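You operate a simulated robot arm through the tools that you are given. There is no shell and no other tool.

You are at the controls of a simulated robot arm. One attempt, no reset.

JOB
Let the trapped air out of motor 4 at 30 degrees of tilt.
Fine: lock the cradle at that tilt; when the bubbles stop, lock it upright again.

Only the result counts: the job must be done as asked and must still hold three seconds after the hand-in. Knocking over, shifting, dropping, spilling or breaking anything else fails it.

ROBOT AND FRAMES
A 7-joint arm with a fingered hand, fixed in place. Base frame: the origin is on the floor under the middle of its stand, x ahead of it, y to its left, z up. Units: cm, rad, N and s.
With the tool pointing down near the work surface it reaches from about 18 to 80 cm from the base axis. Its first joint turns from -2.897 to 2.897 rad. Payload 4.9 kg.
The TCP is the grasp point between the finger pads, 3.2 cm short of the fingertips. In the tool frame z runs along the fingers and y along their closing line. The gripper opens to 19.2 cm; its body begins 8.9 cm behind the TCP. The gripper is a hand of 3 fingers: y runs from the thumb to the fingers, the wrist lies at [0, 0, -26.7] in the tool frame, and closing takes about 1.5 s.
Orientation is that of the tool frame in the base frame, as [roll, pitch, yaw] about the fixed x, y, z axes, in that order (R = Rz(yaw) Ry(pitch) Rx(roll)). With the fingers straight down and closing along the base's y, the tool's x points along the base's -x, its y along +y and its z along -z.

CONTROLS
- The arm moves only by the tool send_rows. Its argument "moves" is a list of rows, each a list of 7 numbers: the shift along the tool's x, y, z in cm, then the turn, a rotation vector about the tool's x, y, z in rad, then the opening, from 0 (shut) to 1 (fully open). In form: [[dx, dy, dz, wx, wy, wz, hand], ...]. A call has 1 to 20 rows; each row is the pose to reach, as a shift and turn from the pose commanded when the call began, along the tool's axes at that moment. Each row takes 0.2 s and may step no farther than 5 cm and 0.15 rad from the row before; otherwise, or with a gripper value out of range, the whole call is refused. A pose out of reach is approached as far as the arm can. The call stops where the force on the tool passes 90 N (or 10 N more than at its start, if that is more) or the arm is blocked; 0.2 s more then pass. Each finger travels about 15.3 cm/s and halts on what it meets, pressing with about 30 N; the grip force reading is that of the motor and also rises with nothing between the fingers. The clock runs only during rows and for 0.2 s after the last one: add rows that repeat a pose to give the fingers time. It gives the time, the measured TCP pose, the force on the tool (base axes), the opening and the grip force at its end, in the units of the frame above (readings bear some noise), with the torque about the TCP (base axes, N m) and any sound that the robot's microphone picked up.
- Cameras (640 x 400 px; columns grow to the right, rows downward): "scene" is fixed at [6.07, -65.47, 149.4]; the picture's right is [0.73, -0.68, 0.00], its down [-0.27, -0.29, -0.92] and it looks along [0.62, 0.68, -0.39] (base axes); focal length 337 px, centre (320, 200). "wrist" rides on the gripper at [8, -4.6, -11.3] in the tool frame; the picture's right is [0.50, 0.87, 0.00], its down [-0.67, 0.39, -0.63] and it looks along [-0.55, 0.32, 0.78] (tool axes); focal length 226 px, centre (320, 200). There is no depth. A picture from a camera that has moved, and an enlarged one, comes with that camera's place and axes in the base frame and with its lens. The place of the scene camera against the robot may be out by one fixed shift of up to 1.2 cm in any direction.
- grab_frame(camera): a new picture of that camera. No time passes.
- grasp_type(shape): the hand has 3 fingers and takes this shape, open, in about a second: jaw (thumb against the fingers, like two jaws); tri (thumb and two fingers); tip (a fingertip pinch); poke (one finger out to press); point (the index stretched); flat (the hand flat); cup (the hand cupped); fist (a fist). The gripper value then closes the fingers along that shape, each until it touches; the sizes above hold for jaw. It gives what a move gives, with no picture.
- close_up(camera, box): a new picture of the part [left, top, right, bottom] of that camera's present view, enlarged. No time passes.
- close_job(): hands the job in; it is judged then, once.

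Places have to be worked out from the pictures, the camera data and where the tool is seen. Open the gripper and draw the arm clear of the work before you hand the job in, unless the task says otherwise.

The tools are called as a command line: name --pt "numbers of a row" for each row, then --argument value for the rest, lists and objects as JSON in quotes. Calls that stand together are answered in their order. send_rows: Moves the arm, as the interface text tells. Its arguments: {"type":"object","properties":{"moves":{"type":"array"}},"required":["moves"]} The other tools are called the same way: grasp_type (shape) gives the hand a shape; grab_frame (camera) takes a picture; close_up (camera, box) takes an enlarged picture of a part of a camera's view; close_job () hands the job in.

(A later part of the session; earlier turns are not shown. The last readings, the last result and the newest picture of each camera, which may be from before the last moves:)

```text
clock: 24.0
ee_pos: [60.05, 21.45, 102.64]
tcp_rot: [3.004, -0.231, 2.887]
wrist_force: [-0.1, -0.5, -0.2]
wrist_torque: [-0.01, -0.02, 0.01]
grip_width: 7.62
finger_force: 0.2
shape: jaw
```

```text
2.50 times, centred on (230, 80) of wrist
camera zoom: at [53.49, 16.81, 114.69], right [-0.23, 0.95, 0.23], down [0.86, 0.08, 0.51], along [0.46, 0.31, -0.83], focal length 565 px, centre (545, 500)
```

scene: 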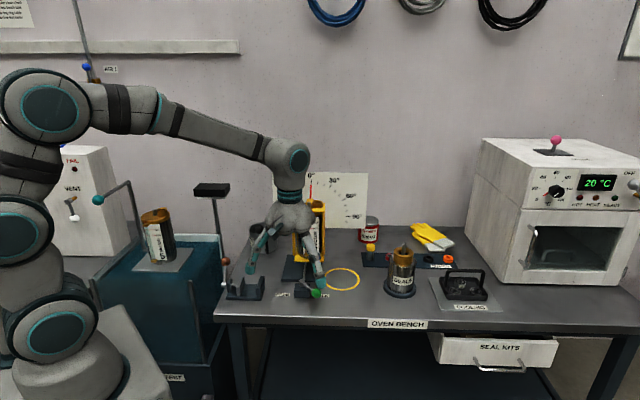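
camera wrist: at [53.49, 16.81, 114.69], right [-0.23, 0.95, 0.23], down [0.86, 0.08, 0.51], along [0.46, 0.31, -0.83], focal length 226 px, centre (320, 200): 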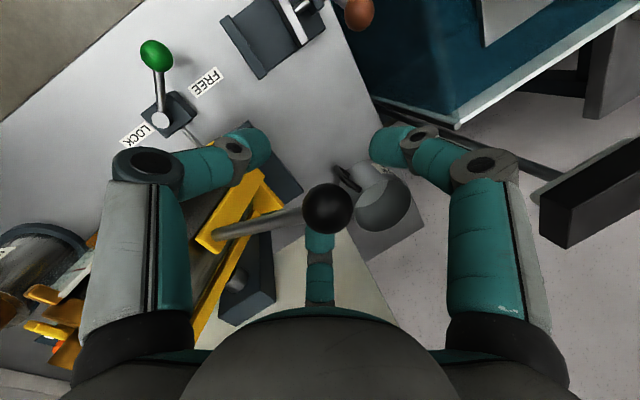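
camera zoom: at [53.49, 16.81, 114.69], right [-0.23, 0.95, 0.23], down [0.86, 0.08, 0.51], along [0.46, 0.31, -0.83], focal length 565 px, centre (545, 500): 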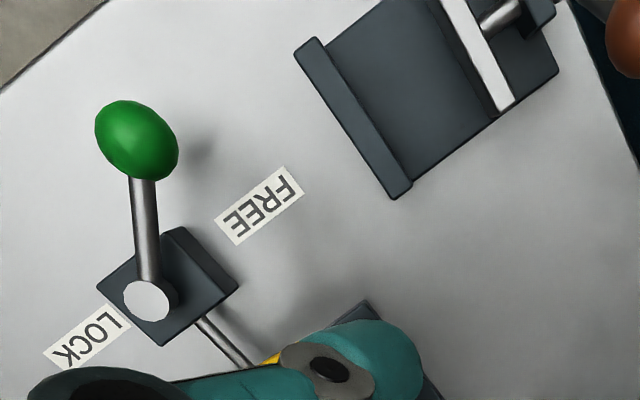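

The vise tops out at about z = 81, below where the knuckles will pass. I retreat straight out of the handle, swing forward clear of it, and line up with closed fingers above the +y side of the green knob. I turn the hand so the lever knob nests between two fingers.

send_rows --pt "0 0 -4.5 0 0 0 0.4" --pt "0 0 -9 0 0 0 0.4" --pt "1.69 -3.0 -8.93 -0.0253 -0.0442 0.0479 0.4" --pt "3.37 -6.01 -8.87 -0.0505 -0.0885 0.0957 0.4" --pt "5.06 -9.02 -8.8 -0.0758 -0.1327 0.1436 0.4" --pt "6.745 -12.02 -8.73 -0.101 -0.1769 0.1914 0.4" --pt "5.81 -13.43 -5.6 -0.1263 -0.2211 0.2393 0" --pt "4.87 -14.84 -2.46 -0.1516 -0.2654 0.2871 0" --pt "3.93 -16.24 0.68 -0.1768 -0.3096 0.335 0" --pt "2.99 -17.65 3.815 -0.2021 -0.3538 0.3828 0" --pt "2.99 -17.65 3.815 -0.2021 -0.3538 0.3828 0"

grab_frame --camera "wrist"

close_up --camera "scene" --box '[200, 150, 400, 310]'

```text
clock: 26.4
ee_pos: [51.8, 6.27, 97.19]
tcp_rot: [2.842, 0.034, 2.436]
wrist_force: [1.0, -0.4, 0.4]
wrist_torque: [0.0, 0.03, 0.03]
grip_width: 0.0
finger_force: 29.6
shape: jaw
```

```text
taken
camera wrist: at [40.34, 5.7, 106.36], right [0.15, 0.96, 0.24], down [0.61, -0.28, 0.74], along [0.78, 0.03, -0.63], focal length 226 px, centre (320, 200)
```

wrist: 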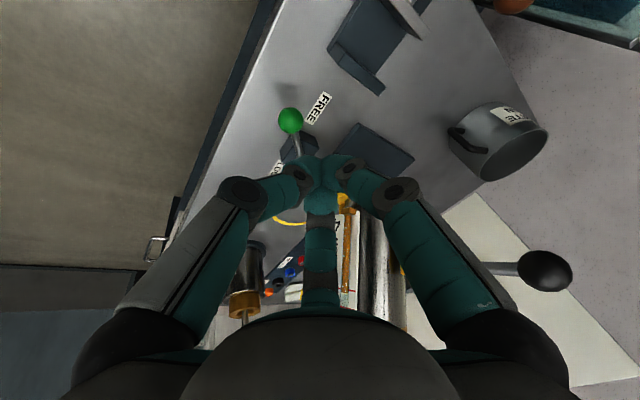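

```text
2.50 times, centred on (300, 230) of scene
camera zoom: at [6.07, -65.47, 149.4], right [0.73, -0.68, 0.0], down [-0.27, -0.29, -0.92], along [0.62, 0.68, -0.39], focal length 844 px, centre (370, 125)
```

zoom: 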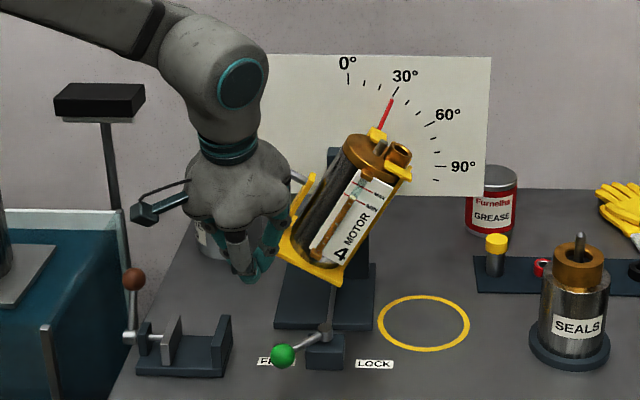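

The pointer still sits at the 30° tick and the hand is aligned above the +y side of the knob. I descend along the tool axis beside it.

send_rows --pt "0.13 0.15 4 0 0 0 0" --pt "0.26 0.3 8 0 0 0 0" --pt "0.39 0.44 11.5 0 0 0 0" --pt "0.39 0.44 13.5 0 0 0 0" --pt "0.39 0.44 15.0 0 0 0 0" --pt "0.39 0.44 15.0 0 0 0 0"

grab_frame --camera "wrist"

close_up --camera "scene" --box '[200, 150, 400, 310]'

```text
clock: 27.8
ee_pos: [54.86, 9.92, 82.93]
tcp_rot: [2.842, 0.035, 2.436]
wrist_force: [-0.6, -0.3, 0.8]
wrist_torque: [-0.01, -0.01, -0.02]
grip_width: 0.01
finger_force: 30.3
shape: jaw
```

```text
taken
camera wrist: at [43.46, 9.34, 92.07], right [0.15, 0.96, 0.24], down [0.61, -0.28, 0.74], along [0.78, 0.04, -0.63], focal length 226 px, centre (320, 200)
```

wrist: 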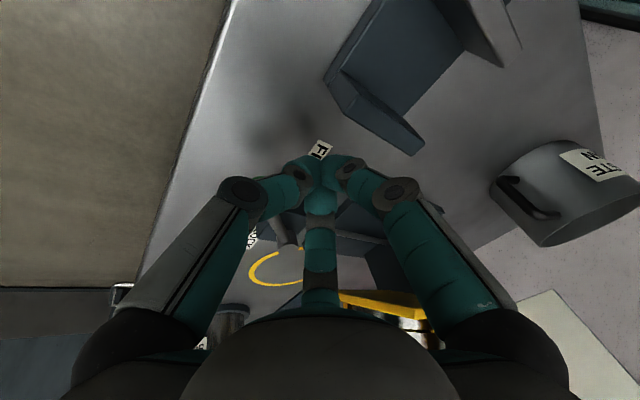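

```text
2.50 times, centred on (300, 230) of scene
camera zoom: at [6.07, -65.47, 149.4], right [0.73, -0.68, 0.0], down [-0.27, -0.29, -0.92], along [0.62, 0.68, -0.39], focal length 844 px, centre (370, 125)
```

zoom: 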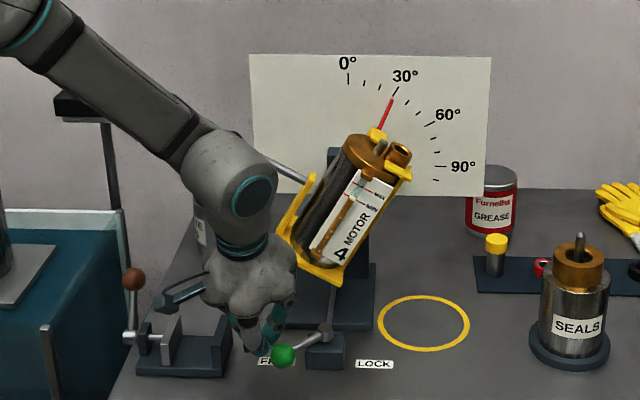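

The knob is untouched at FREE with the fingertips just behind it. I push it along the arc through the first half of the swing toward LOCK.

send_rows --pt "-0.55 -0.66 -0.18 0 0 0 0" --pt "-1.087 -1.311 -0.366 0 0 0 0" --pt "-1.5 -2.17 -0.62 0 0 0 0" --pt "-1.897 -3.031 -0.866 0 0 0 0" --pt "-2.52 -3.77 -1.07 0 0 0 0" --pt "-3.134 -4.497 -1.275 0 0 0 0" --pt "-3.84 -5.05 -1.42 0 0 0 0" --pt "-4.538 -5.591 -1.563 0 0 0 0"

grab_frame --camera "wrist"

close_up --camera "scene" --box '[200, 150, 400, 310]'

```text
clock: 29.6
ee_pos: [54.51, 2.51, 82.9]
tcp_rot: [2.843, 0.033, 2.438]
wrist_force: [0.0, 0.2, 0.4]
wrist_torque: [-0.02, -0.02, 0.02]
grip_width: 0.01
finger_force: 29.7
shape: jaw
```

```text
taken
camera wrist: at [43.22, 1.82, 92.12], right [0.15, 0.96, 0.24], down [0.61, -0.28, 0.74], along [0.78, 0.04, -0.63], focal length 226 px, centre (320, 200)
```

wrist: 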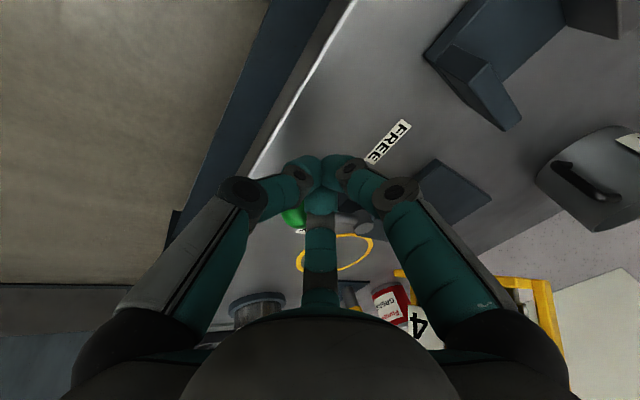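

```text
2.50 times, centred on (300, 230) of scene
camera zoom: at [6.07, -65.47, 149.4], right [0.73, -0.68, 0.0], down [-0.27, -0.29, -0.92], along [0.62, 0.68, -0.39], focal length 844 px, centre (370, 125)
```

zoom: 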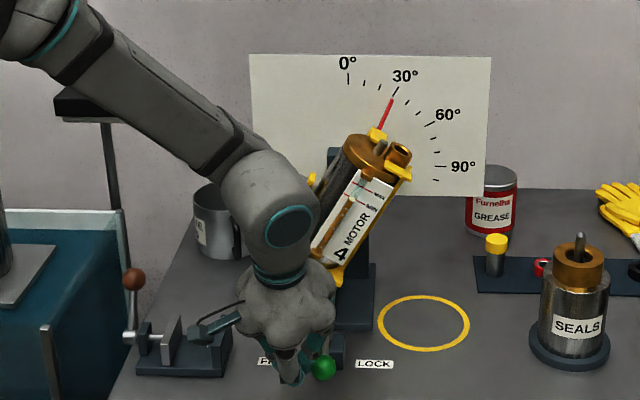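

The lever is following (now roughly mid-swing) and the cradle hasn't moved. I continue to the LOCK stop in small steps.

send_rows --pt "-0.77 -0.39 -0.09 0 0 0 0" --pt "-1.544 -0.781 -0.187 0 0 0 0" --pt "-2.45 -0.98 -0.217 0 0 0 0" --pt "-3.349 -1.178 -0.247 0 0 0 0" --pt "-4.33 -1.143 -0.2 0 0 0 0" --pt "-5.314 -1.108 -0.158 0 0 0 0"

grab_frame --camera "wrist"

close_up --camera "scene" --box '[200, 150, 400, 310]'

```text
clock: 31.0
ee_pos: [57.84, -1.86, 83.04]
tcp_rot: [2.845, 0.034, 2.435]
wrist_force: [-0.3, 0.2, -0.5]
wrist_torque: [0.04, 0.03, 0.01]
grip_width: 0.0
finger_force: 30.3
shape: jaw
```

```text
taken
camera wrist: at [46.59, -2.41, 92.17], right [0.15, 0.96, 0.24], down [0.61, -0.28, 0.74], along [0.78, 0.04, -0.63], focal length 226 px, centre (320, 200)
```

wrist: 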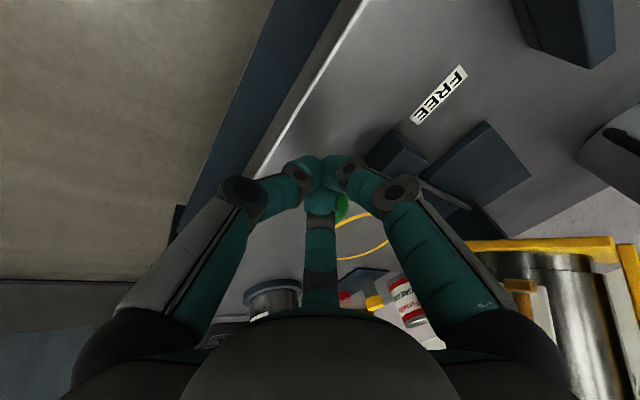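

```text
2.50 times, centred on (300, 230) of scene
camera zoom: at [6.07, -65.47, 149.4], right [0.73, -0.68, 0.0], down [-0.27, -0.29, -0.92], along [0.62, 0.68, -0.39], focal length 844 px, centre (370, 125)
```

zoom: 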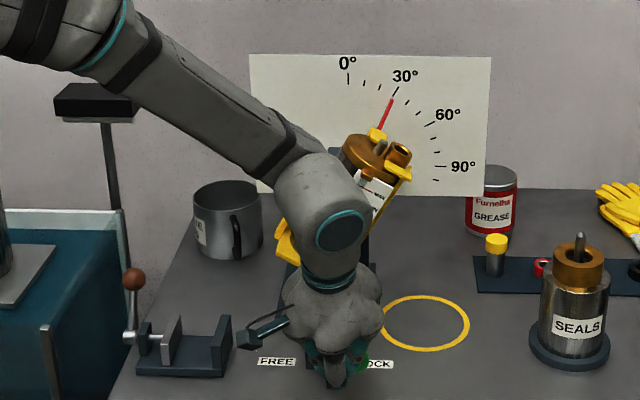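

The knob looks to be almost at its original LOCK position, with no stop force yet. I push slightly further in +x until I feel the stop.

send_rows --pt "-0.3 0.07 0.03 0 0 0 0" --pt "-0.644 0.14 0.065 0 0 0 0" --pt "-1.0 0.25 0.12 0 0 0 0" --pt "-1.35 0.4 0.19 0 0 0 0" --pt "-1.7 0.6 0.27 0 0 0 0" --pt "-2.0 0.8 0.35 0 0 0 0"

close_up --camera "scene" --box '[250, 240, 370, 310]'

close_up --camera "scene" --box '[310, 172, 342, 192]'

```text
clock: 32.4
ee_pos: [59.62, -2.67, 82.74]
tcp_rot: [2.848, 0.03, 2.436]
wrist_force: [-29.2, -14.9, 6.2]
wrist_torque: [-0.22, 0.44, -0.12]
grip_width: 0.0
finger_force: 29.4
shape: jaw
```

```text
5.33 times, centred on (310, 275) of scene
camera zoom: at [6.07, -65.47, 149.4], right [0.73, -0.68, 0.0], down [-0.27, -0.29, -0.92], along [0.62, 0.68, -0.39], focal length 1800 px, centre (373, -200)
```

zoom: 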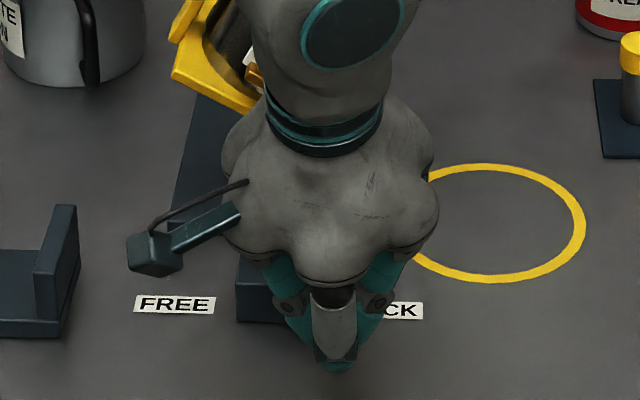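

```text
16.00 times, centred on (326, 182) of scene
camera zoom: at [6.07, -65.47, 149.4], right [0.73, -0.68, 0.0], down [-0.27, -0.29, -0.92], along [0.62, 0.68, -0.39], focal length 5398 px, centre (224, 488)
```

zoom: 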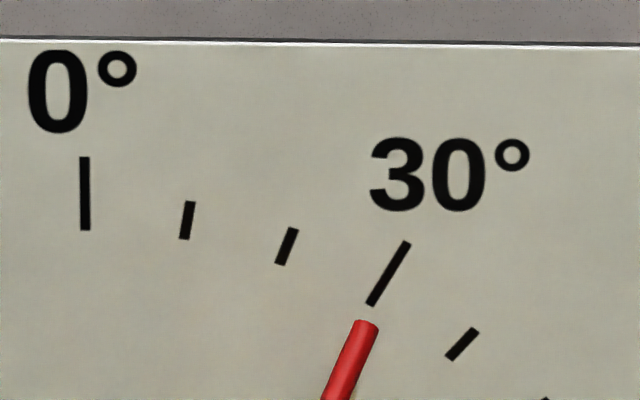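

About 33 N of stop force with the pointer unchanged at 30°, so the lever should be at LOCK. I back away and lift to check the lever and look for bubbles.

send_rows --pt "0.66 -1.47 -0.47 0 0 0 0" --pt "1.318 -2.936 -0.948 0 0 0 0" --pt "1.318 -2.936 -5.5 0 0 0 0" --pt "1.318 -2.936 -10 0 0 0 0" --pt "1.318 -2.936 -14 0 0 0 0"

grab_frame --camera "wrist"

close_up --camera "scene" --box '[220, 150, 400, 310]'

```text
clock: 33.6
ee_pos: [54.03, -6.6, 95.32]
tcp_rot: [2.843, 0.034, 2.437]
wrist_force: [-0.9, -0.8, -0.3]
wrist_torque: [-0.01, -0.03, 0.01]
grip_width: 0.0
finger_force: 30.0
shape: jaw
```

```text
taken
camera wrist: at [42.67, -7.21, 104.58], right [0.15, 0.96, 0.24], down [0.61, -0.28, 0.74], along [0.78, 0.04, -0.63], focal length 226 px, centre (320, 200)
```

wrist: 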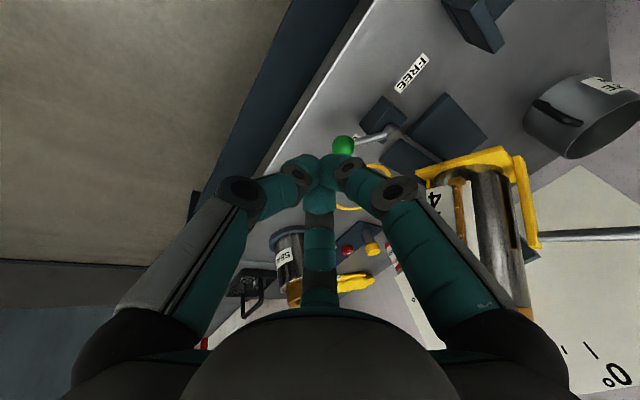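

```text
2.50 times, centred on (310, 230) of scene
camera zoom: at [6.07, -65.47, 149.4], right [0.73, -0.68, 0.0], down [-0.27, -0.29, -0.92], along [0.62, 0.68, -0.39], focal length 844 px, centre (345, 125)
```

zoom: 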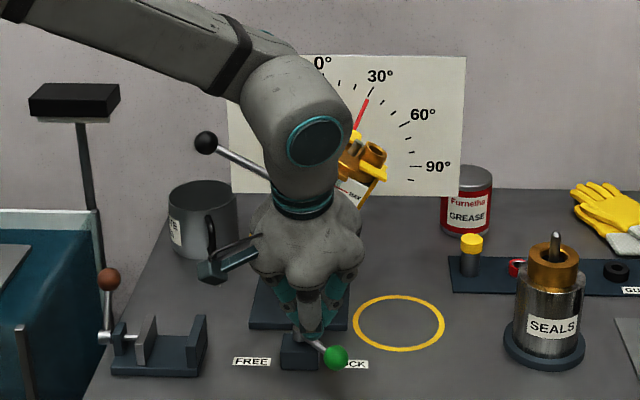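

The lever is back exactly at its original LOCK position and the pointer is at 30°. I move the arm to the left of the cradle so both cameras can watch the motor for bubbles.

send_rows --pt "2.25 3.09 -1.97 0.0358 0.0121 -0.0531 0" --pt "4.5 6.18 -3.93 0.0716 0.0241 -0.1062 0" --pt "6.75 9.27 -5.9 0.1074 0.0362 -0.1592 0" --pt "9.0 12.36 -7.87 0.1433 0.0483 -0.2123 0" --pt "11.26 15.45 -9.83 0.1791 0.0603 -0.2654 0" --pt "13.5 18.54 -11.8 0.2149 0.0724 -0.3185 0" --pt "15.76 21.63 -13.76 0.2507 0.0844 -0.3715 0.2" --pt "18.01 24.72 -15.73 0.2865 0.0965 -0.4246 0.4" --pt "18.01 24.72 -15.73 0.2865 0.0965 -0.4246 0.4"

grab_frame --camera "wrist"

close_up --camera "scene" --box '[270, 160, 370, 260]'

```text
clock: 35.6
ee_pos: [52.41, 20.04, 117.06]
tcp_rot: [-3.139, 0.003, 2.87]
wrist_force: [-0.3, -0.4, -0.6]
wrist_torque: [-0.01, 0.02, 0.01]
grip_width: 7.64
finger_force: 0.1
shape: jaw
```

```text
taken
camera wrist: at [43.4, 17.69, 128.37], right [-0.25, 0.97, 0.0], down [0.75, 0.19, 0.63], along [0.61, 0.16, -0.78], focal length 226 px, centre (320, 200)
```

wrist: 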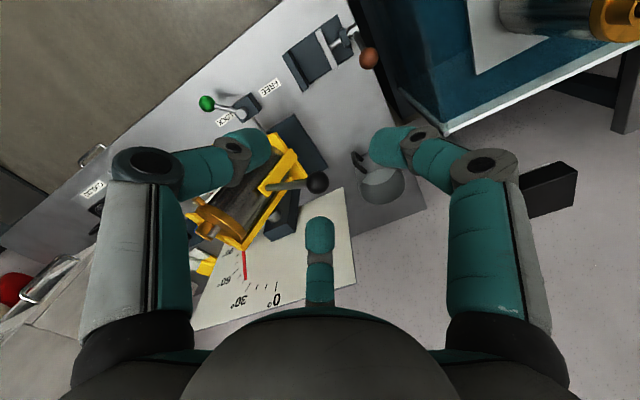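

```text
4.00 times, centred on (320, 210) of scene
camera zoom: at [6.07, -65.47, 149.4], right [0.73, -0.68, 0.0], down [-0.27, -0.29, -0.92], along [0.62, 0.68, -0.39], focal length 1350 px, centre (320, 160)
```

zoom: 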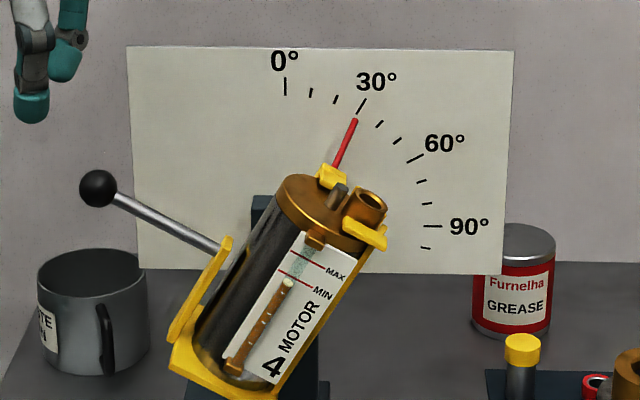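

Now I zoom in on the sight glass and filler port, looking for bubbles.

close_up --camera "scene" --box '[316, 202, 356, 258]'

close_up --camera "scene" --box '[312, 192, 352, 220]'

close_up --camera "wrist" --box '[170, 120, 340, 320]'

```text
7.14 times, centred on (336, 230) of scene
camera zoom: at [6.07, -65.47, 149.4], right [0.73, -0.68, 0.0], down [-0.27, -0.29, -0.92], along [0.62, 0.68, -0.39], focal length 2410 px, centre (206, -14)
```

zoom: 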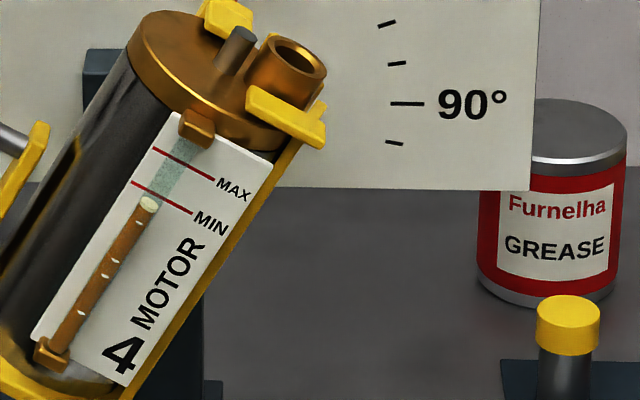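

```text
14.29 times, centred on (332, 206) of scene
camera zoom: at [6.07, -65.47, 149.4], right [0.73, -0.68, 0.0], down [-0.27, -0.29, -0.92], along [0.62, 0.68, -0.39], focal length 4820 px, centre (149, 114)
```

zoom: 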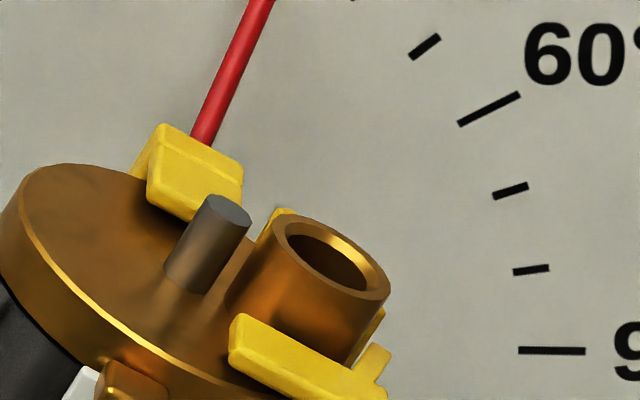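

```text
2.00 times, centred on (255, 220) of wrist
camera zoom: at [43.4, 17.69, 128.37], right [-0.25, 0.97, 0.0], down [0.75, 0.19, 0.63], along [0.61, 0.16, -0.78], focal length 452 px, centre (450, 160)
```

zoom: 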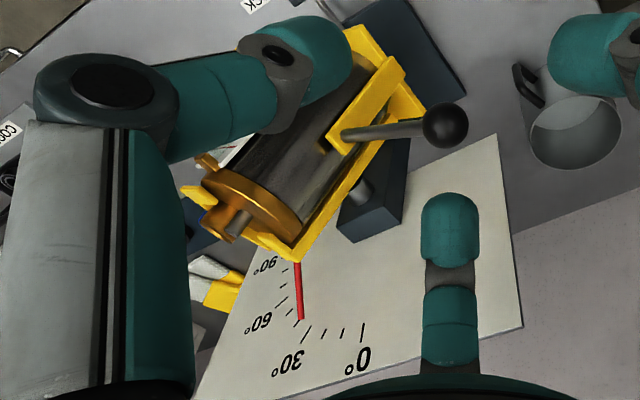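

White bubbles are visible in the sight tube, with foam on the oil level, so venting has started. I hold still and let time pass while I watch.

send_rows --pt "0 0 0 0 0 0 0.4" --pt "0 0 0 0 0 0 0.4" --pt "0 0 0 0 0 0 0.4" --pt "0 0 0 0 0 0 0.4" --pt "0 0 0 0 0 0 0.4" --pt "0 0 0 0 0 0 0.4" --pt "0 0 0 0 0 0 0.4" --pt "0 0 0 0 0 0 0.4" --pt "0 0 0 0 0 0 0.4" --pt "0 0 0 0 0 0 0.4"

close_up --camera "scene" --box '[316, 202, 356, 258]'

```text
clock: 37.8
ee_pos: [52.37, 20.09, 117.05]
tcp_rot: [3.142, 0.001, 2.87]
wrist_force: [-0.5, -0.3, 0.1]
wrist_torque: [-0.02, -0.03, 0.02]
grip_width: 7.64
finger_force: 0.0
shape: jaw
```

```text
7.14 times, centred on (336, 230) of scene
camera zoom: at [6.07, -65.47, 149.4], right [0.73, -0.68, 0.0], down [-0.27, -0.29, -0.92], along [0.62, 0.68, -0.39], focal length 2410 px, centre (206, -14)
```

zoom: 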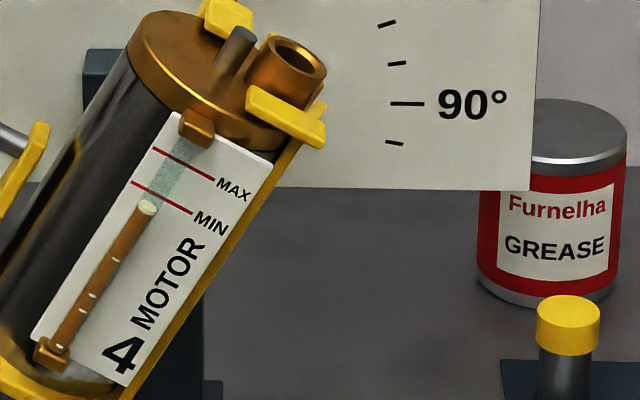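

The bubbles are still rising, now in different positions in the tube. I keep waiting.

send_rows --pt "0 0 0 0 0 0 0.4" --pt "0 0 0 0 0 0 0.4" --pt "0 0 0 0 0 0 0.4" --pt "0 0 0 0 0 0 0.4" --pt "0 0 0 0 0 0 0.4" --pt "0 0 0 0 0 0 0.4" --pt "0 0 0 0 0 0 0.4" --pt "0 0 0 0 0 0 0.4" --pt "0 0 0 0 0 0 0.4" --pt "0 0 0 0 0 0 0.4" --pt "0 0 0 0 0 0 0.4" --pt "0 0 0 0 0 0 0.4" --pt "0 0 0 0 0 0 0.4" --pt "0 0 0 0 0 0 0.4" --pt "0 0 0 0 0 0 0.4" --pt "0 0 0 0 0 0 0.4" --pt "0 0 0 0 0 0 0.4" --pt "0 0 0 0 0 0 0.4" --pt "0 0 0 0 0 0 0.4" --pt "0 0 0 0 0 0 0.4"

close_up --camera "scene" --box '[316, 202, 356, 258]'

```text
clock: 42.0
ee_pos: [52.35, 20.02, 117.14]
tcp_rot: [3.141, 0.001, 2.869]
wrist_force: [0.2, -0.4, 0.2]
wrist_torque: [0.01, -0.02, 0.03]
grip_width: 7.66
finger_force: 0.1
shape: jaw
```

```text
7.14 times, centred on (336, 230) of scene
camera zoom: at [6.07, -65.47, 149.4], right [0.73, -0.68, 0.0], down [-0.27, -0.29, -0.92], along [0.62, 0.68, -0.39], focal length 2410 px, centre (206, -14)
```

zoom: 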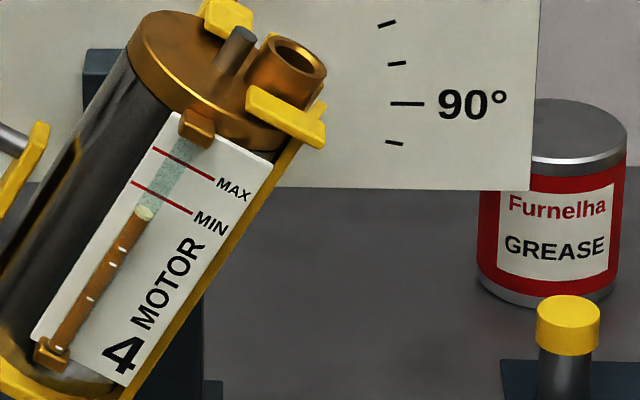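

Bubbles are still present and the level is sinking slowly as air leaves. I continue waiting.

send_rows --pt "0 0 0 0 0 0 0.4" --pt "0 0 0 0 0 0 0.4" --pt "0 0 0 0 0 0 0.4" --pt "0 0 0 0 0 0 0.4" --pt "0 0 0 0 0 0 0.4" --pt "0 0 0 0 0 0 0.4" --pt "0 0 0 0 0 0 0.4" --pt "0 0 0 0 0 0 0.4" --pt "0 0 0 0 0 0 0.4" --pt "0 0 0 0 0 0 0.4" --pt "0 0 0 0 0 0 0.4" --pt "0 0 0 0 0 0 0.4" --pt "0 0 0 0 0 0 0.4" --pt "0 0 0 0 0 0 0.4" --pt "0 0 0 0 0 0 0.4" --pt "0 0 0 0 0 0 0.4" --pt "0 0 0 0 0 0 0.4" --pt "0 0 0 0 0 0 0.4" --pt "0 0 0 0 0 0 0.4" --pt "0 0 0 0 0 0 0.4"

close_up --camera "scene" --box '[316, 202, 356, 258]'

```text
clock: 46.2
ee_pos: [52.37, 20.09, 117.06]
tcp_rot: [3.141, 0.003, 2.87]
wrist_force: [-0.9, -0.3, 0.1]
wrist_torque: [-0.01, -0.01, 0.04]
grip_width: 7.65
finger_force: 0.0
shape: jaw
```

```text
7.14 times, centred on (336, 230) of scene
camera zoom: at [6.07, -65.47, 149.4], right [0.73, -0.68, 0.0], down [-0.27, -0.29, -0.92], along [0.62, 0.68, -0.39], focal length 2410 px, centre (206, -14)
```

zoom: 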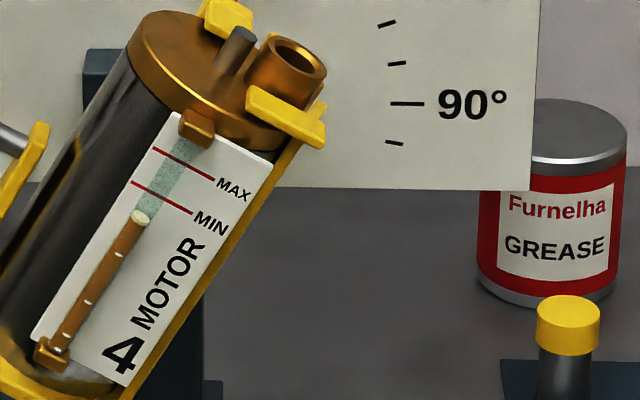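

Still bubbling, and the level keeps dropping slowly. I wait another four seconds.

send_rows --pt "0 0 0 0 0 0 0.4" --pt "0 0 0 0 0 0 0.4" --pt "0 0 0 0 0 0 0.4" --pt "0 0 0 0 0 0 0.4" --pt "0 0 0 0 0 0 0.4" --pt "0 0 0 0 0 0 0.4" --pt "0 0 0 0 0 0 0.4" --pt "0 0 0 0 0 0 0.4" --pt "0 0 0 0 0 0 0.4" --pt "0 0 0 0 0 0 0.4" --pt "0 0 0 0 0 0 0.4" --pt "0 0 0 0 0 0 0.4" --pt "0 0 0 0 0 0 0.4" --pt "0 0 0 0 0 0 0.4" --pt "0 0 0 0 0 0 0.4" --pt "0 0 0 0 0 0 0.4" --pt "0 0 0 0 0 0 0.4" --pt "0 0 0 0 0 0 0.4" --pt "0 0 0 0 0 0 0.4" --pt "0 0 0 0 0 0 0.4"

close_up --camera "scene" --box '[316, 202, 356, 258]'

```text
clock: 50.4
ee_pos: [52.31, 20.06, 117.06]
tcp_rot: [-3.141, 0.001, 2.87]
wrist_force: [-0.8, -0.5, -0.4]
wrist_torque: [0.01, 0.02, 0.0]
grip_width: 7.65
finger_force: 0.0
shape: jaw
```

```text
7.14 times, centred on (336, 230) of scene
camera zoom: at [6.07, -65.47, 149.4], right [0.73, -0.68, 0.0], down [-0.27, -0.29, -0.92], along [0.62, 0.68, -0.39], focal length 2410 px, centre (206, -14)
```

zoom: 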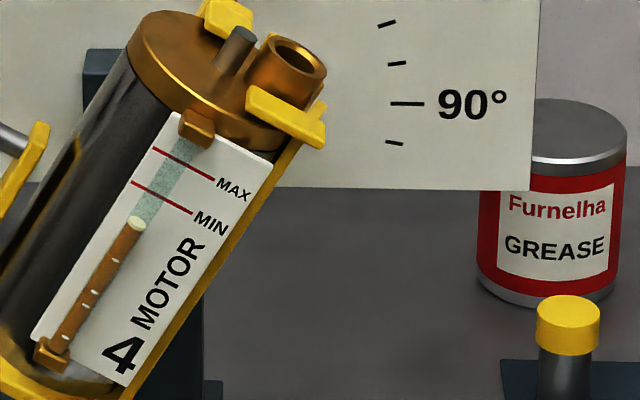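

The air is still coming out. I keep the arm still and wait longer.

send_rows --pt "0 0 0 0 0 0 0.4" --pt "0 0 0 0 0 0 0.4" --pt "0 0 0 0 0 0 0.4" --pt "0 0 0 0 0 0 0.4" --pt "0 0 0 0 0 0 0.4" --pt "0 0 0 0 0 0 0.4" --pt "0 0 0 0 0 0 0.4" --pt "0 0 0 0 0 0 0.4" --pt "0 0 0 0 0 0 0.4" --pt "0 0 0 0 0 0 0.4" --pt "0 0 0 0 0 0 0.4" --pt "0 0 0 0 0 0 0.4" --pt "0 0 0 0 0 0 0.4" --pt "0 0 0 0 0 0 0.4" --pt "0 0 0 0 0 0 0.4" --pt "0 0 0 0 0 0 0.4" --pt "0 0 0 0 0 0 0.4" --pt "0 0 0 0 0 0 0.4" --pt "0 0 0 0 0 0 0.4" --pt "0 0 0 0 0 0 0.4"

close_up --camera "scene" --box '[316, 202, 356, 258]'

```text
clock: 54.6
ee_pos: [52.29, 20.15, 116.98]
tcp_rot: [3.141, 0.002, 2.868]
wrist_force: [0.3, 0.3, 0.7]
wrist_torque: [-0.01, -0.03, 0.03]
grip_width: 7.64
finger_force: 0.0
shape: jaw
```

```text
7.14 times, centred on (336, 230) of scene
camera zoom: at [6.07, -65.47, 149.4], right [0.73, -0.68, 0.0], down [-0.27, -0.29, -0.92], along [0.62, 0.68, -0.39], focal length 2410 px, centre (206, -14)
```

zoom: 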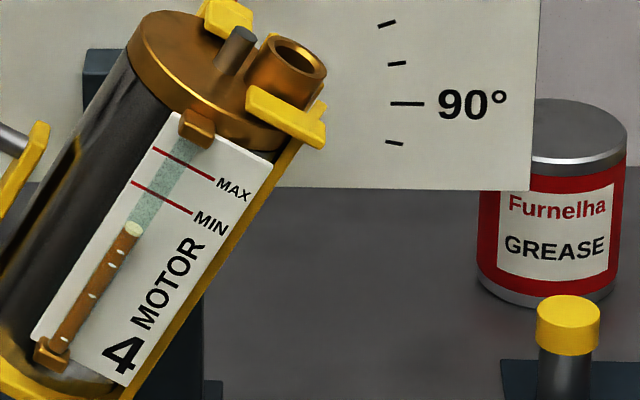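

Still bubbling. I continue to wait.

send_rows --pt "0 0 0 0 0 0 0.4" --pt "0 0 0 0 0 0 0.4" --pt "0 0 0 0 0 0 0.4" --pt "0 0 0 0 0 0 0.4" --pt "0 0 0 0 0 0 0.4" --pt "0 0 0 0 0 0 0.4" --pt "0 0 0 0 0 0 0.4" --pt "0 0 0 0 0 0 0.4" --pt "0 0 0 0 0 0 0.4" --pt "0 0 0 0 0 0 0.4" --pt "0 0 0 0 0 0 0.4" --pt "0 0 0 0 0 0 0.4" --pt "0 0 0 0 0 0 0.4" --pt "0 0 0 0 0 0 0.4" --pt "0 0 0 0 0 0 0.4" --pt "0 0 0 0 0 0 0.4" --pt "0 0 0 0 0 0 0.4" --pt "0 0 0 0 0 0 0.4" --pt "0 0 0 0 0 0 0.4" --pt "0 0 0 0 0 0 0.4"

close_up --camera "scene" --box '[316, 202, 356, 258]'

```text
clock: 58.8
ee_pos: [52.35, 20.07, 117.15]
tcp_rot: [-3.142, 0.003, 2.869]
wrist_force: [-0.4, -0.4, -0.6]
wrist_torque: [0.01, -0.03, 0.01]
grip_width: 7.65
finger_force: 0.0
shape: jaw
```

```text
7.14 times, centred on (336, 230) of scene
camera zoom: at [6.07, -65.47, 149.4], right [0.73, -0.68, 0.0], down [-0.27, -0.29, -0.92], along [0.62, 0.68, -0.39], focal length 2410 px, centre (206, -14)
```

zoom: 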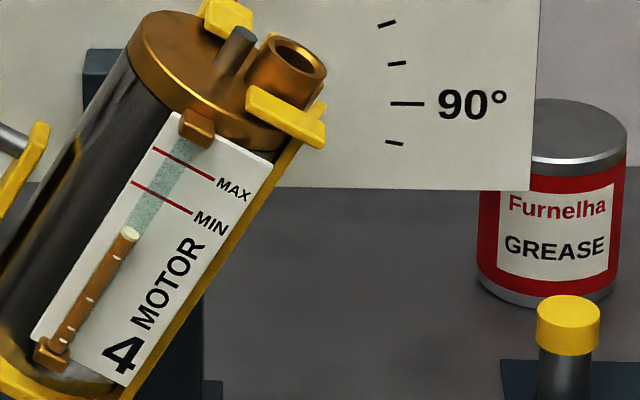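

The bubbles go on and the level is still creeping down. I wait again.

send_rows --pt "0 0 0 0 0 0 0.4" --pt "0 0 0 0 0 0 0.4" --pt "0 0 0 0 0 0 0.4" --pt "0 0 0 0 0 0 0.4" --pt "0 0 0 0 0 0 0.4" --pt "0 0 0 0 0 0 0.4" --pt "0 0 0 0 0 0 0.4" --pt "0 0 0 0 0 0 0.4" --pt "0 0 0 0 0 0 0.4" --pt "0 0 0 0 0 0 0.4" --pt "0 0 0 0 0 0 0.4" --pt "0 0 0 0 0 0 0.4" --pt "0 0 0 0 0 0 0.4" --pt "0 0 0 0 0 0 0.4" --pt "0 0 0 0 0 0 0.4" --pt "0 0 0 0 0 0 0.4" --pt "0 0 0 0 0 0 0.4" --pt "0 0 0 0 0 0 0.4" --pt "0 0 0 0 0 0 0.4" --pt "0 0 0 0 0 0 0.4"

close_up --camera "scene" --box '[316, 202, 356, 258]'

```text
clock: 63.0
ee_pos: [52.41, 20.04, 117.05]
tcp_rot: [-3.141, 0.003, 2.868]
wrist_force: [-0.5, 0.1, 0.2]
wrist_torque: [-0.01, 0.0, 0.01]
grip_width: 7.66
finger_force: 0.1
shape: jaw
```

```text
7.14 times, centred on (336, 230) of scene
camera zoom: at [6.07, -65.47, 149.4], right [0.73, -0.68, 0.0], down [-0.27, -0.29, -0.92], along [0.62, 0.68, -0.39], focal length 2410 px, centre (206, -14)
```

zoom: 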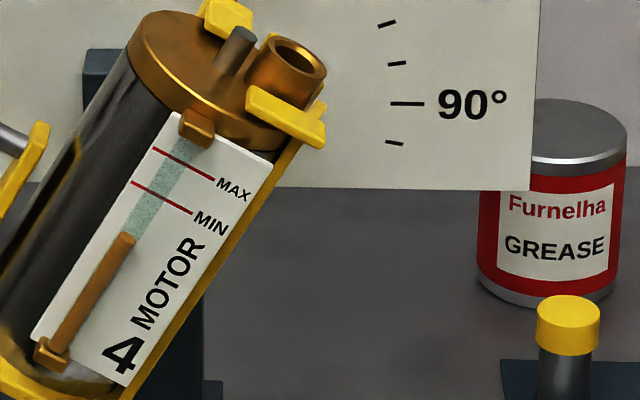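

The tube now shows plain oil with no bubbles and no foam. I wait two more seconds to confirm they have really stopped.

send_rows --pt "0 0 0 0 0 0 0.4" --pt "0 0 0 0 0 0 0.4" --pt "0 0 0 0 0 0 0.4" --pt "0 0 0 0 0 0 0.4" --pt "0 0 0 0 0 0 0.4" --pt "0 0 0 0 0 0 0.4" --pt "0 0 0 0 0 0 0.4" --pt "0 0 0 0 0 0 0.4" --pt "0 0 0 0 0 0 0.4" --pt "0 0 0 0 0 0 0.4"

close_up --camera "scene" --box '[316, 202, 356, 258]'

close_up --camera "scene" --box '[220, 150, 400, 310]'

```text
clock: 65.2
ee_pos: [52.29, 20.04, 117.0]
tcp_rot: [3.14, 0.0, 2.869]
wrist_force: [0.1, 0.0, 0.7]
wrist_torque: [-0.02, -0.05, 0.01]
grip_width: 7.67
finger_force: 0.1
shape: jaw
```

```text
7.14 times, centred on (336, 230) of scene
camera zoom: at [6.07, -65.47, 149.4], right [0.73, -0.68, 0.0], down [-0.27, -0.29, -0.92], along [0.62, 0.68, -0.39], focal length 2410 px, centre (206, -14)
```

zoom: 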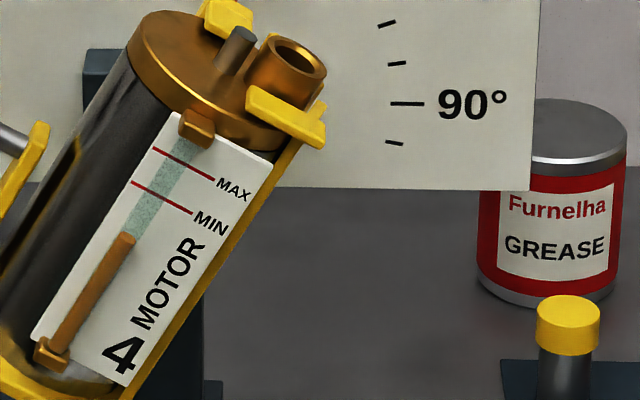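

```text
2.50 times, centred on (310, 230) of scene
camera zoom: at [6.07, -65.47, 149.4], right [0.73, -0.68, 0.0], down [-0.27, -0.29, -0.92], along [0.62, 0.68, -0.39], focal length 844 px, centre (345, 125)
```

zoom: 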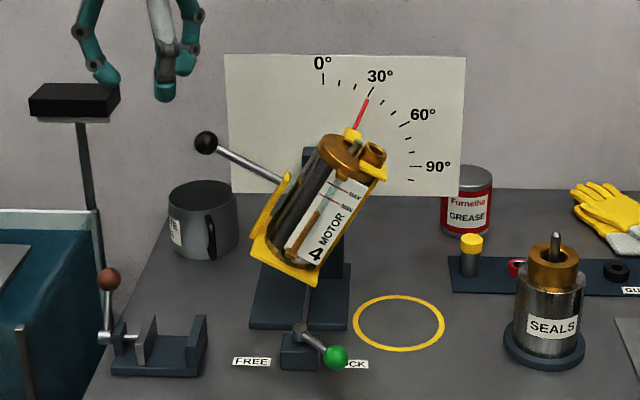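

The bubbles have stopped for good. Next I unlock: I bring the closed hand round the front to the same leaned pose I used before.

send_rows --pt "0.205 -4.22 1.25 -0.0353 -0.0282 -0.0266 0.2" --pt "0.41 -8.435 2.5 -0.0705 -0.0563 -0.0531 0" --pt "0.616 -12.65 3.75 -0.1058 -0.0845 -0.0797 0" --pt "0.821 -16.87 5 -0.141 -0.1126 -0.1062 0" --pt "-1.344 -19.0 7.725 -0.1763 -0.1408 -0.1328 0" --pt "-3.509 -21.14 10.45 -0.2115 -0.1689 -0.1594 0" --pt "-5.674 -23.27 13.175 -0.2468 -0.1971 -0.1859 0" --pt "-7.84 -25.4 15.9 -0.282 -0.2252 -0.2125 0" --pt "-10.0 -27.54 18.625 -0.3173 -0.2534 -0.239 0" --pt "-12.17 -29.67 21.35 -0.3525 -0.2815 -0.2656 0" --pt "-12.17 -29.67 21.35 -0.3525 -0.2815 -0.2656 0"

grab_frame --camera "wrist"

```text
clock: 67.6
ee_pos: [55.82, -11.72, 95.73]
tcp_rot: [2.821, 0.322, 3.088]
wrist_force: [0.0, 0.6, -0.4]
wrist_torque: [0.01, 0.02, 0.0]
grip_width: 0.01
finger_force: 30.1
shape: jaw
```

```text
taken
camera wrist: at [44.91, -19.2, 102.03], right [-0.52, 0.85, 0.1], down [0.42, 0.15, 0.9], along [0.75, 0.5, -0.43], focal length 226 px, centre (320, 200)
```

wrist: 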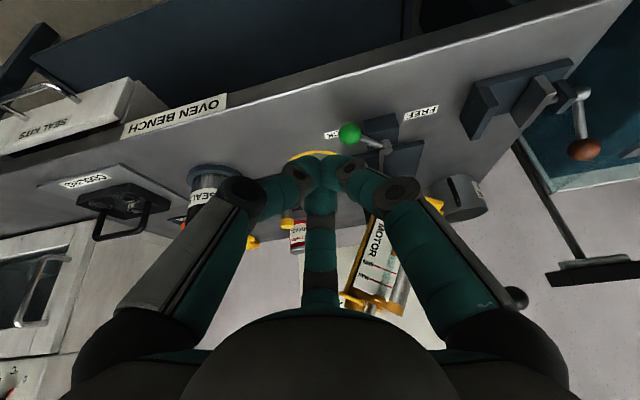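

This is the same pose as before, so I repeat the approach to the +x side of the green knob.

send_rows --pt "-2.55 0.44 3.16 0 0 0 0" --pt "-5.11 0.88 6.32 0 0 0 0" --pt "-7.66 1.32 9.48 0 0 0 0" --pt "-7.34 2.2 12.29 0 0 0 0" --pt "-7.02 3.09 15.1 0 0 0 0" --pt "-6.69 3.97 17.91 0 0 0 0" --pt "-6.69 3.97 17.91 0 0 0 0"

grab_frame --camera "wrist"

close_up --camera "scene" --box '[220, 150, 400, 310]'

```text
clock: 69.2
ee_pos: [67.79, -3.11, 82.98]
tcp_rot: [2.819, 0.321, 3.087]
wrist_force: [0.1, 0.4, -0.1]
wrist_torque: [-0.06, 0.0, 0.02]
grip_width: 0.0
finger_force: 30.0
shape: jaw
```

```text
taken
camera wrist: at [56.92, -10.48, 89.3], right [-0.52, 0.85, 0.1], down [0.42, 0.15, 0.9], along [0.75, 0.5, -0.43], focal length 226 px, centre (320, 200)
```

wrist: 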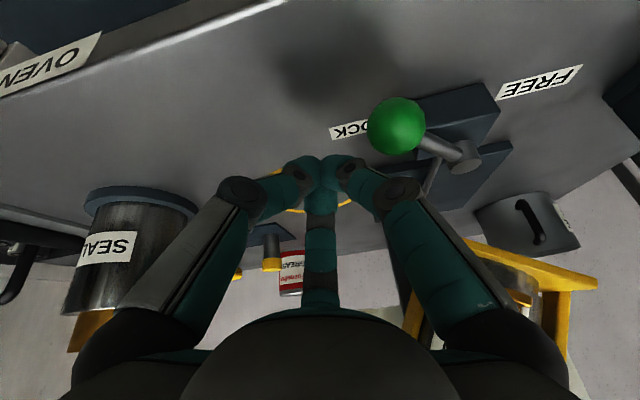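

```text
2.50 times, centred on (310, 230) of scene
camera zoom: at [6.07, -65.47, 149.4], right [0.73, -0.68, 0.0], down [-0.27, -0.29, -0.92], along [0.62, 0.68, -0.39], focal length 844 px, centre (345, 125)
```

zoom: 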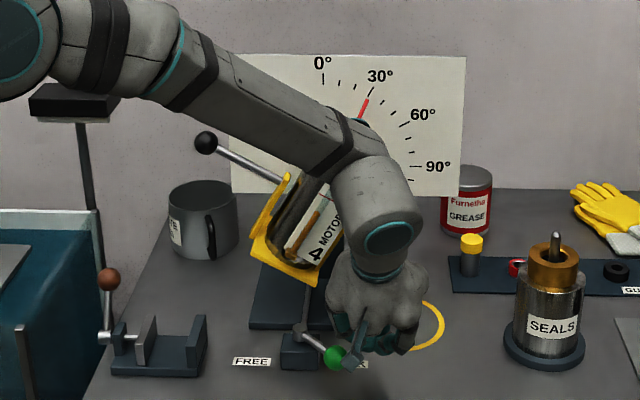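

The geometry matches the first unlocking push, so I run the whole swing to the FREE stop in one smooth set of small steps. It will halt if blocked.

send_rows --pt "1.3 0.62 -0.25 0 0 0 0" --pt "2.627 1.249 -0.502 0 0 0 0" --pt "3.5 0.96 -0.9 0 0 0 0" --pt "4.403 0.685 -1.31 0 0 0 0" --pt "5.35 0.64 -1.66 0 0 0 0" --pt "6.308 0.604 -2.003 0 0 0 0" --pt "7.26 0.82 -2.27 0 0 0 0" --pt "8.222 1.037 -2.527 0 0 0 0" --pt "9.12 1.49 -2.69 0 0 0 0" --pt "10.018 1.947 -2.851 0 0 0 0" --pt "10.79 2.6 -2.9 0 0 0 0" --pt "11.553 3.262 -2.949 0 0 0 0" --pt "12.15 4.09 -2.88 0 0 0 0" --pt "12.745 4.911 -2.816 0 0 0 0" --pt "13.02 5.61 -2.68 0 0 0 0" --pt "13.29 6.3 -2.54 0 0 0 0" --pt "13.564 7.015 -2.401 0 0 0 0"

grab_frame --camera "wrist"

close_up --camera "scene" --box '[220, 150, 400, 310]'

```text
clock: 72.8
ee_pos: [53.94, 3.33, 83.08]
tcp_rot: [2.824, 0.327, 3.085]
wrist_force: [5.4, -37.1, 0.8]
wrist_torque: [-0.85, -0.16, -0.65]
grip_width: 0.0
finger_force: 29.7
shape: jaw
```

```text
taken
camera wrist: at [43.0, -4.06, 89.36], right [-0.51, 0.85, 0.1], down [0.41, 0.15, 0.9], along [0.75, 0.5, -0.43], focal length 226 px, centre (320, 200)
```

wrist: 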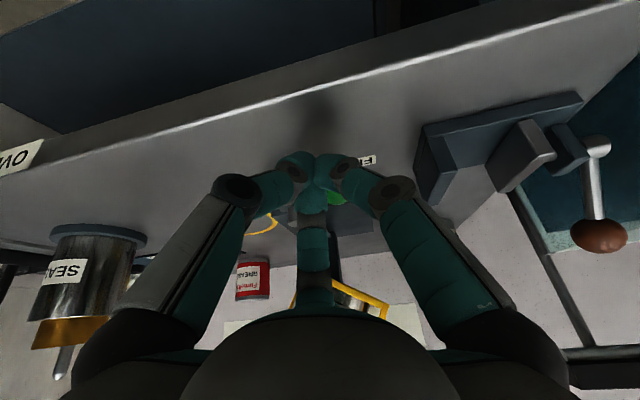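

```text
2.50 times, centred on (310, 230) of scene
camera zoom: at [6.07, -65.47, 149.4], right [0.73, -0.68, 0.0], down [-0.27, -0.29, -0.92], along [0.62, 0.68, -0.39], focal length 844 px, centre (345, 125)
```

zoom: 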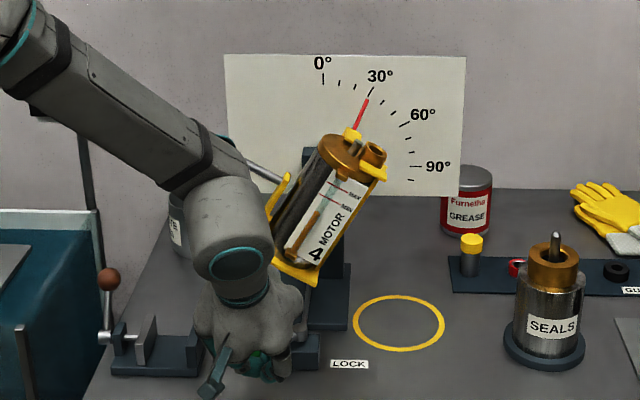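

A 37 N reaction at the FREE stop means the cradle is free again, and it still holds 30°. I back away and travel over the front to above the black knob. The fingers will be set almost closed so the three tips form a small ring to press the knob down.

send_rows --pt "0.75 -3.76 -1.51 0 0 0 0" --pt "0.3 -3.71 -5.2 0 0 0 0" --pt "-0.15 -3.66 -8.9 0 0 0 0" --pt "-0.6 -3.61 -12.6 0 0 0 0" --pt "-1.06 -3.565 -16.27 0 0 0 0" --pt "-2.02 0.185 -18.57 0.0392 0.0313 0.0295 0" --pt "-2.98 3.935 -20.87 0.0783 0.0626 0.059 0" --pt "-3.94 7.69 -23.17 0.1175 0.0938 0.0885 0" --pt "-4.9 11.43 -25.47 0.1567 0.1251 0.118 0" --pt "-5.86 15.18 -27.78 0.1958 0.1564 0.1476 0" --pt "-6.818 18.93 -30.08 0.235 0.1877 0.1771 0.125" --pt "-9.11 21.24 -28.14 0.2742 0.2189 0.2066 0.125" --pt "-11.4 23.55 -26.21 0.3133 0.2502 0.2361 0.125" --pt "-13.69 25.86 -24.27 0.3525 0.2815 0.2656 0.125" --pt "-13.69 25.86 -24.27 0.3525 0.2815 0.2656 0.125"

grab_frame --camera "wrist"

close_up --camera "scene" --box '[220, 120, 400, 310]'

```text
clock: 76.0
ee_pos: [57.62, 20.31, 116.93]
tcp_rot: [-3.14, 0.002, 2.869]
wrist_force: [0.4, -1.2, 0.5]
wrist_torque: [-0.01, -0.04, 0.01]
grip_width: 2.36
finger_force: 0.1
shape: jaw
```

```text
taken
camera wrist: at [48.68, 17.86, 128.15], right [-0.25, 0.97, 0.0], down [0.75, 0.19, 0.63], along [0.61, 0.16, -0.78], focal length 226 px, centre (320, 200)
```

wrist: 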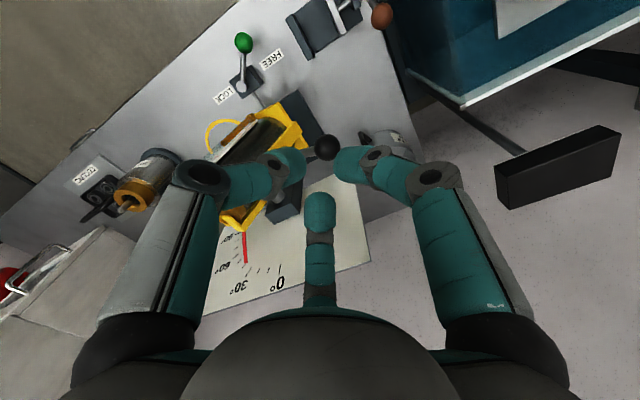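

```text
2.11 times, centred on (310, 215) of scene
camera zoom: at [6.07, -65.47, 149.4], right [0.73, -0.68, 0.0], down [-0.27, -0.29, -0.92], along [0.62, 0.68, -0.39], focal length 710 px, centre (341, 168)
```

zoom: 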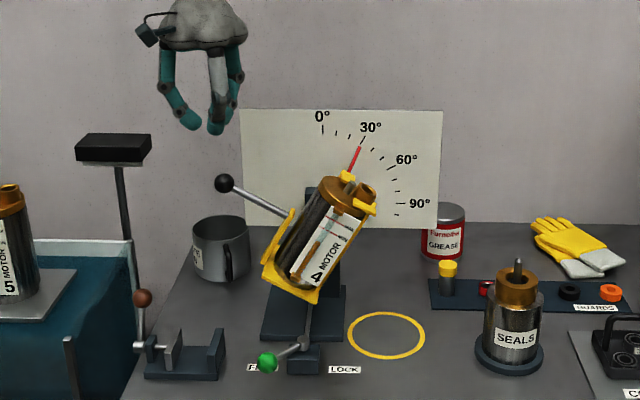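

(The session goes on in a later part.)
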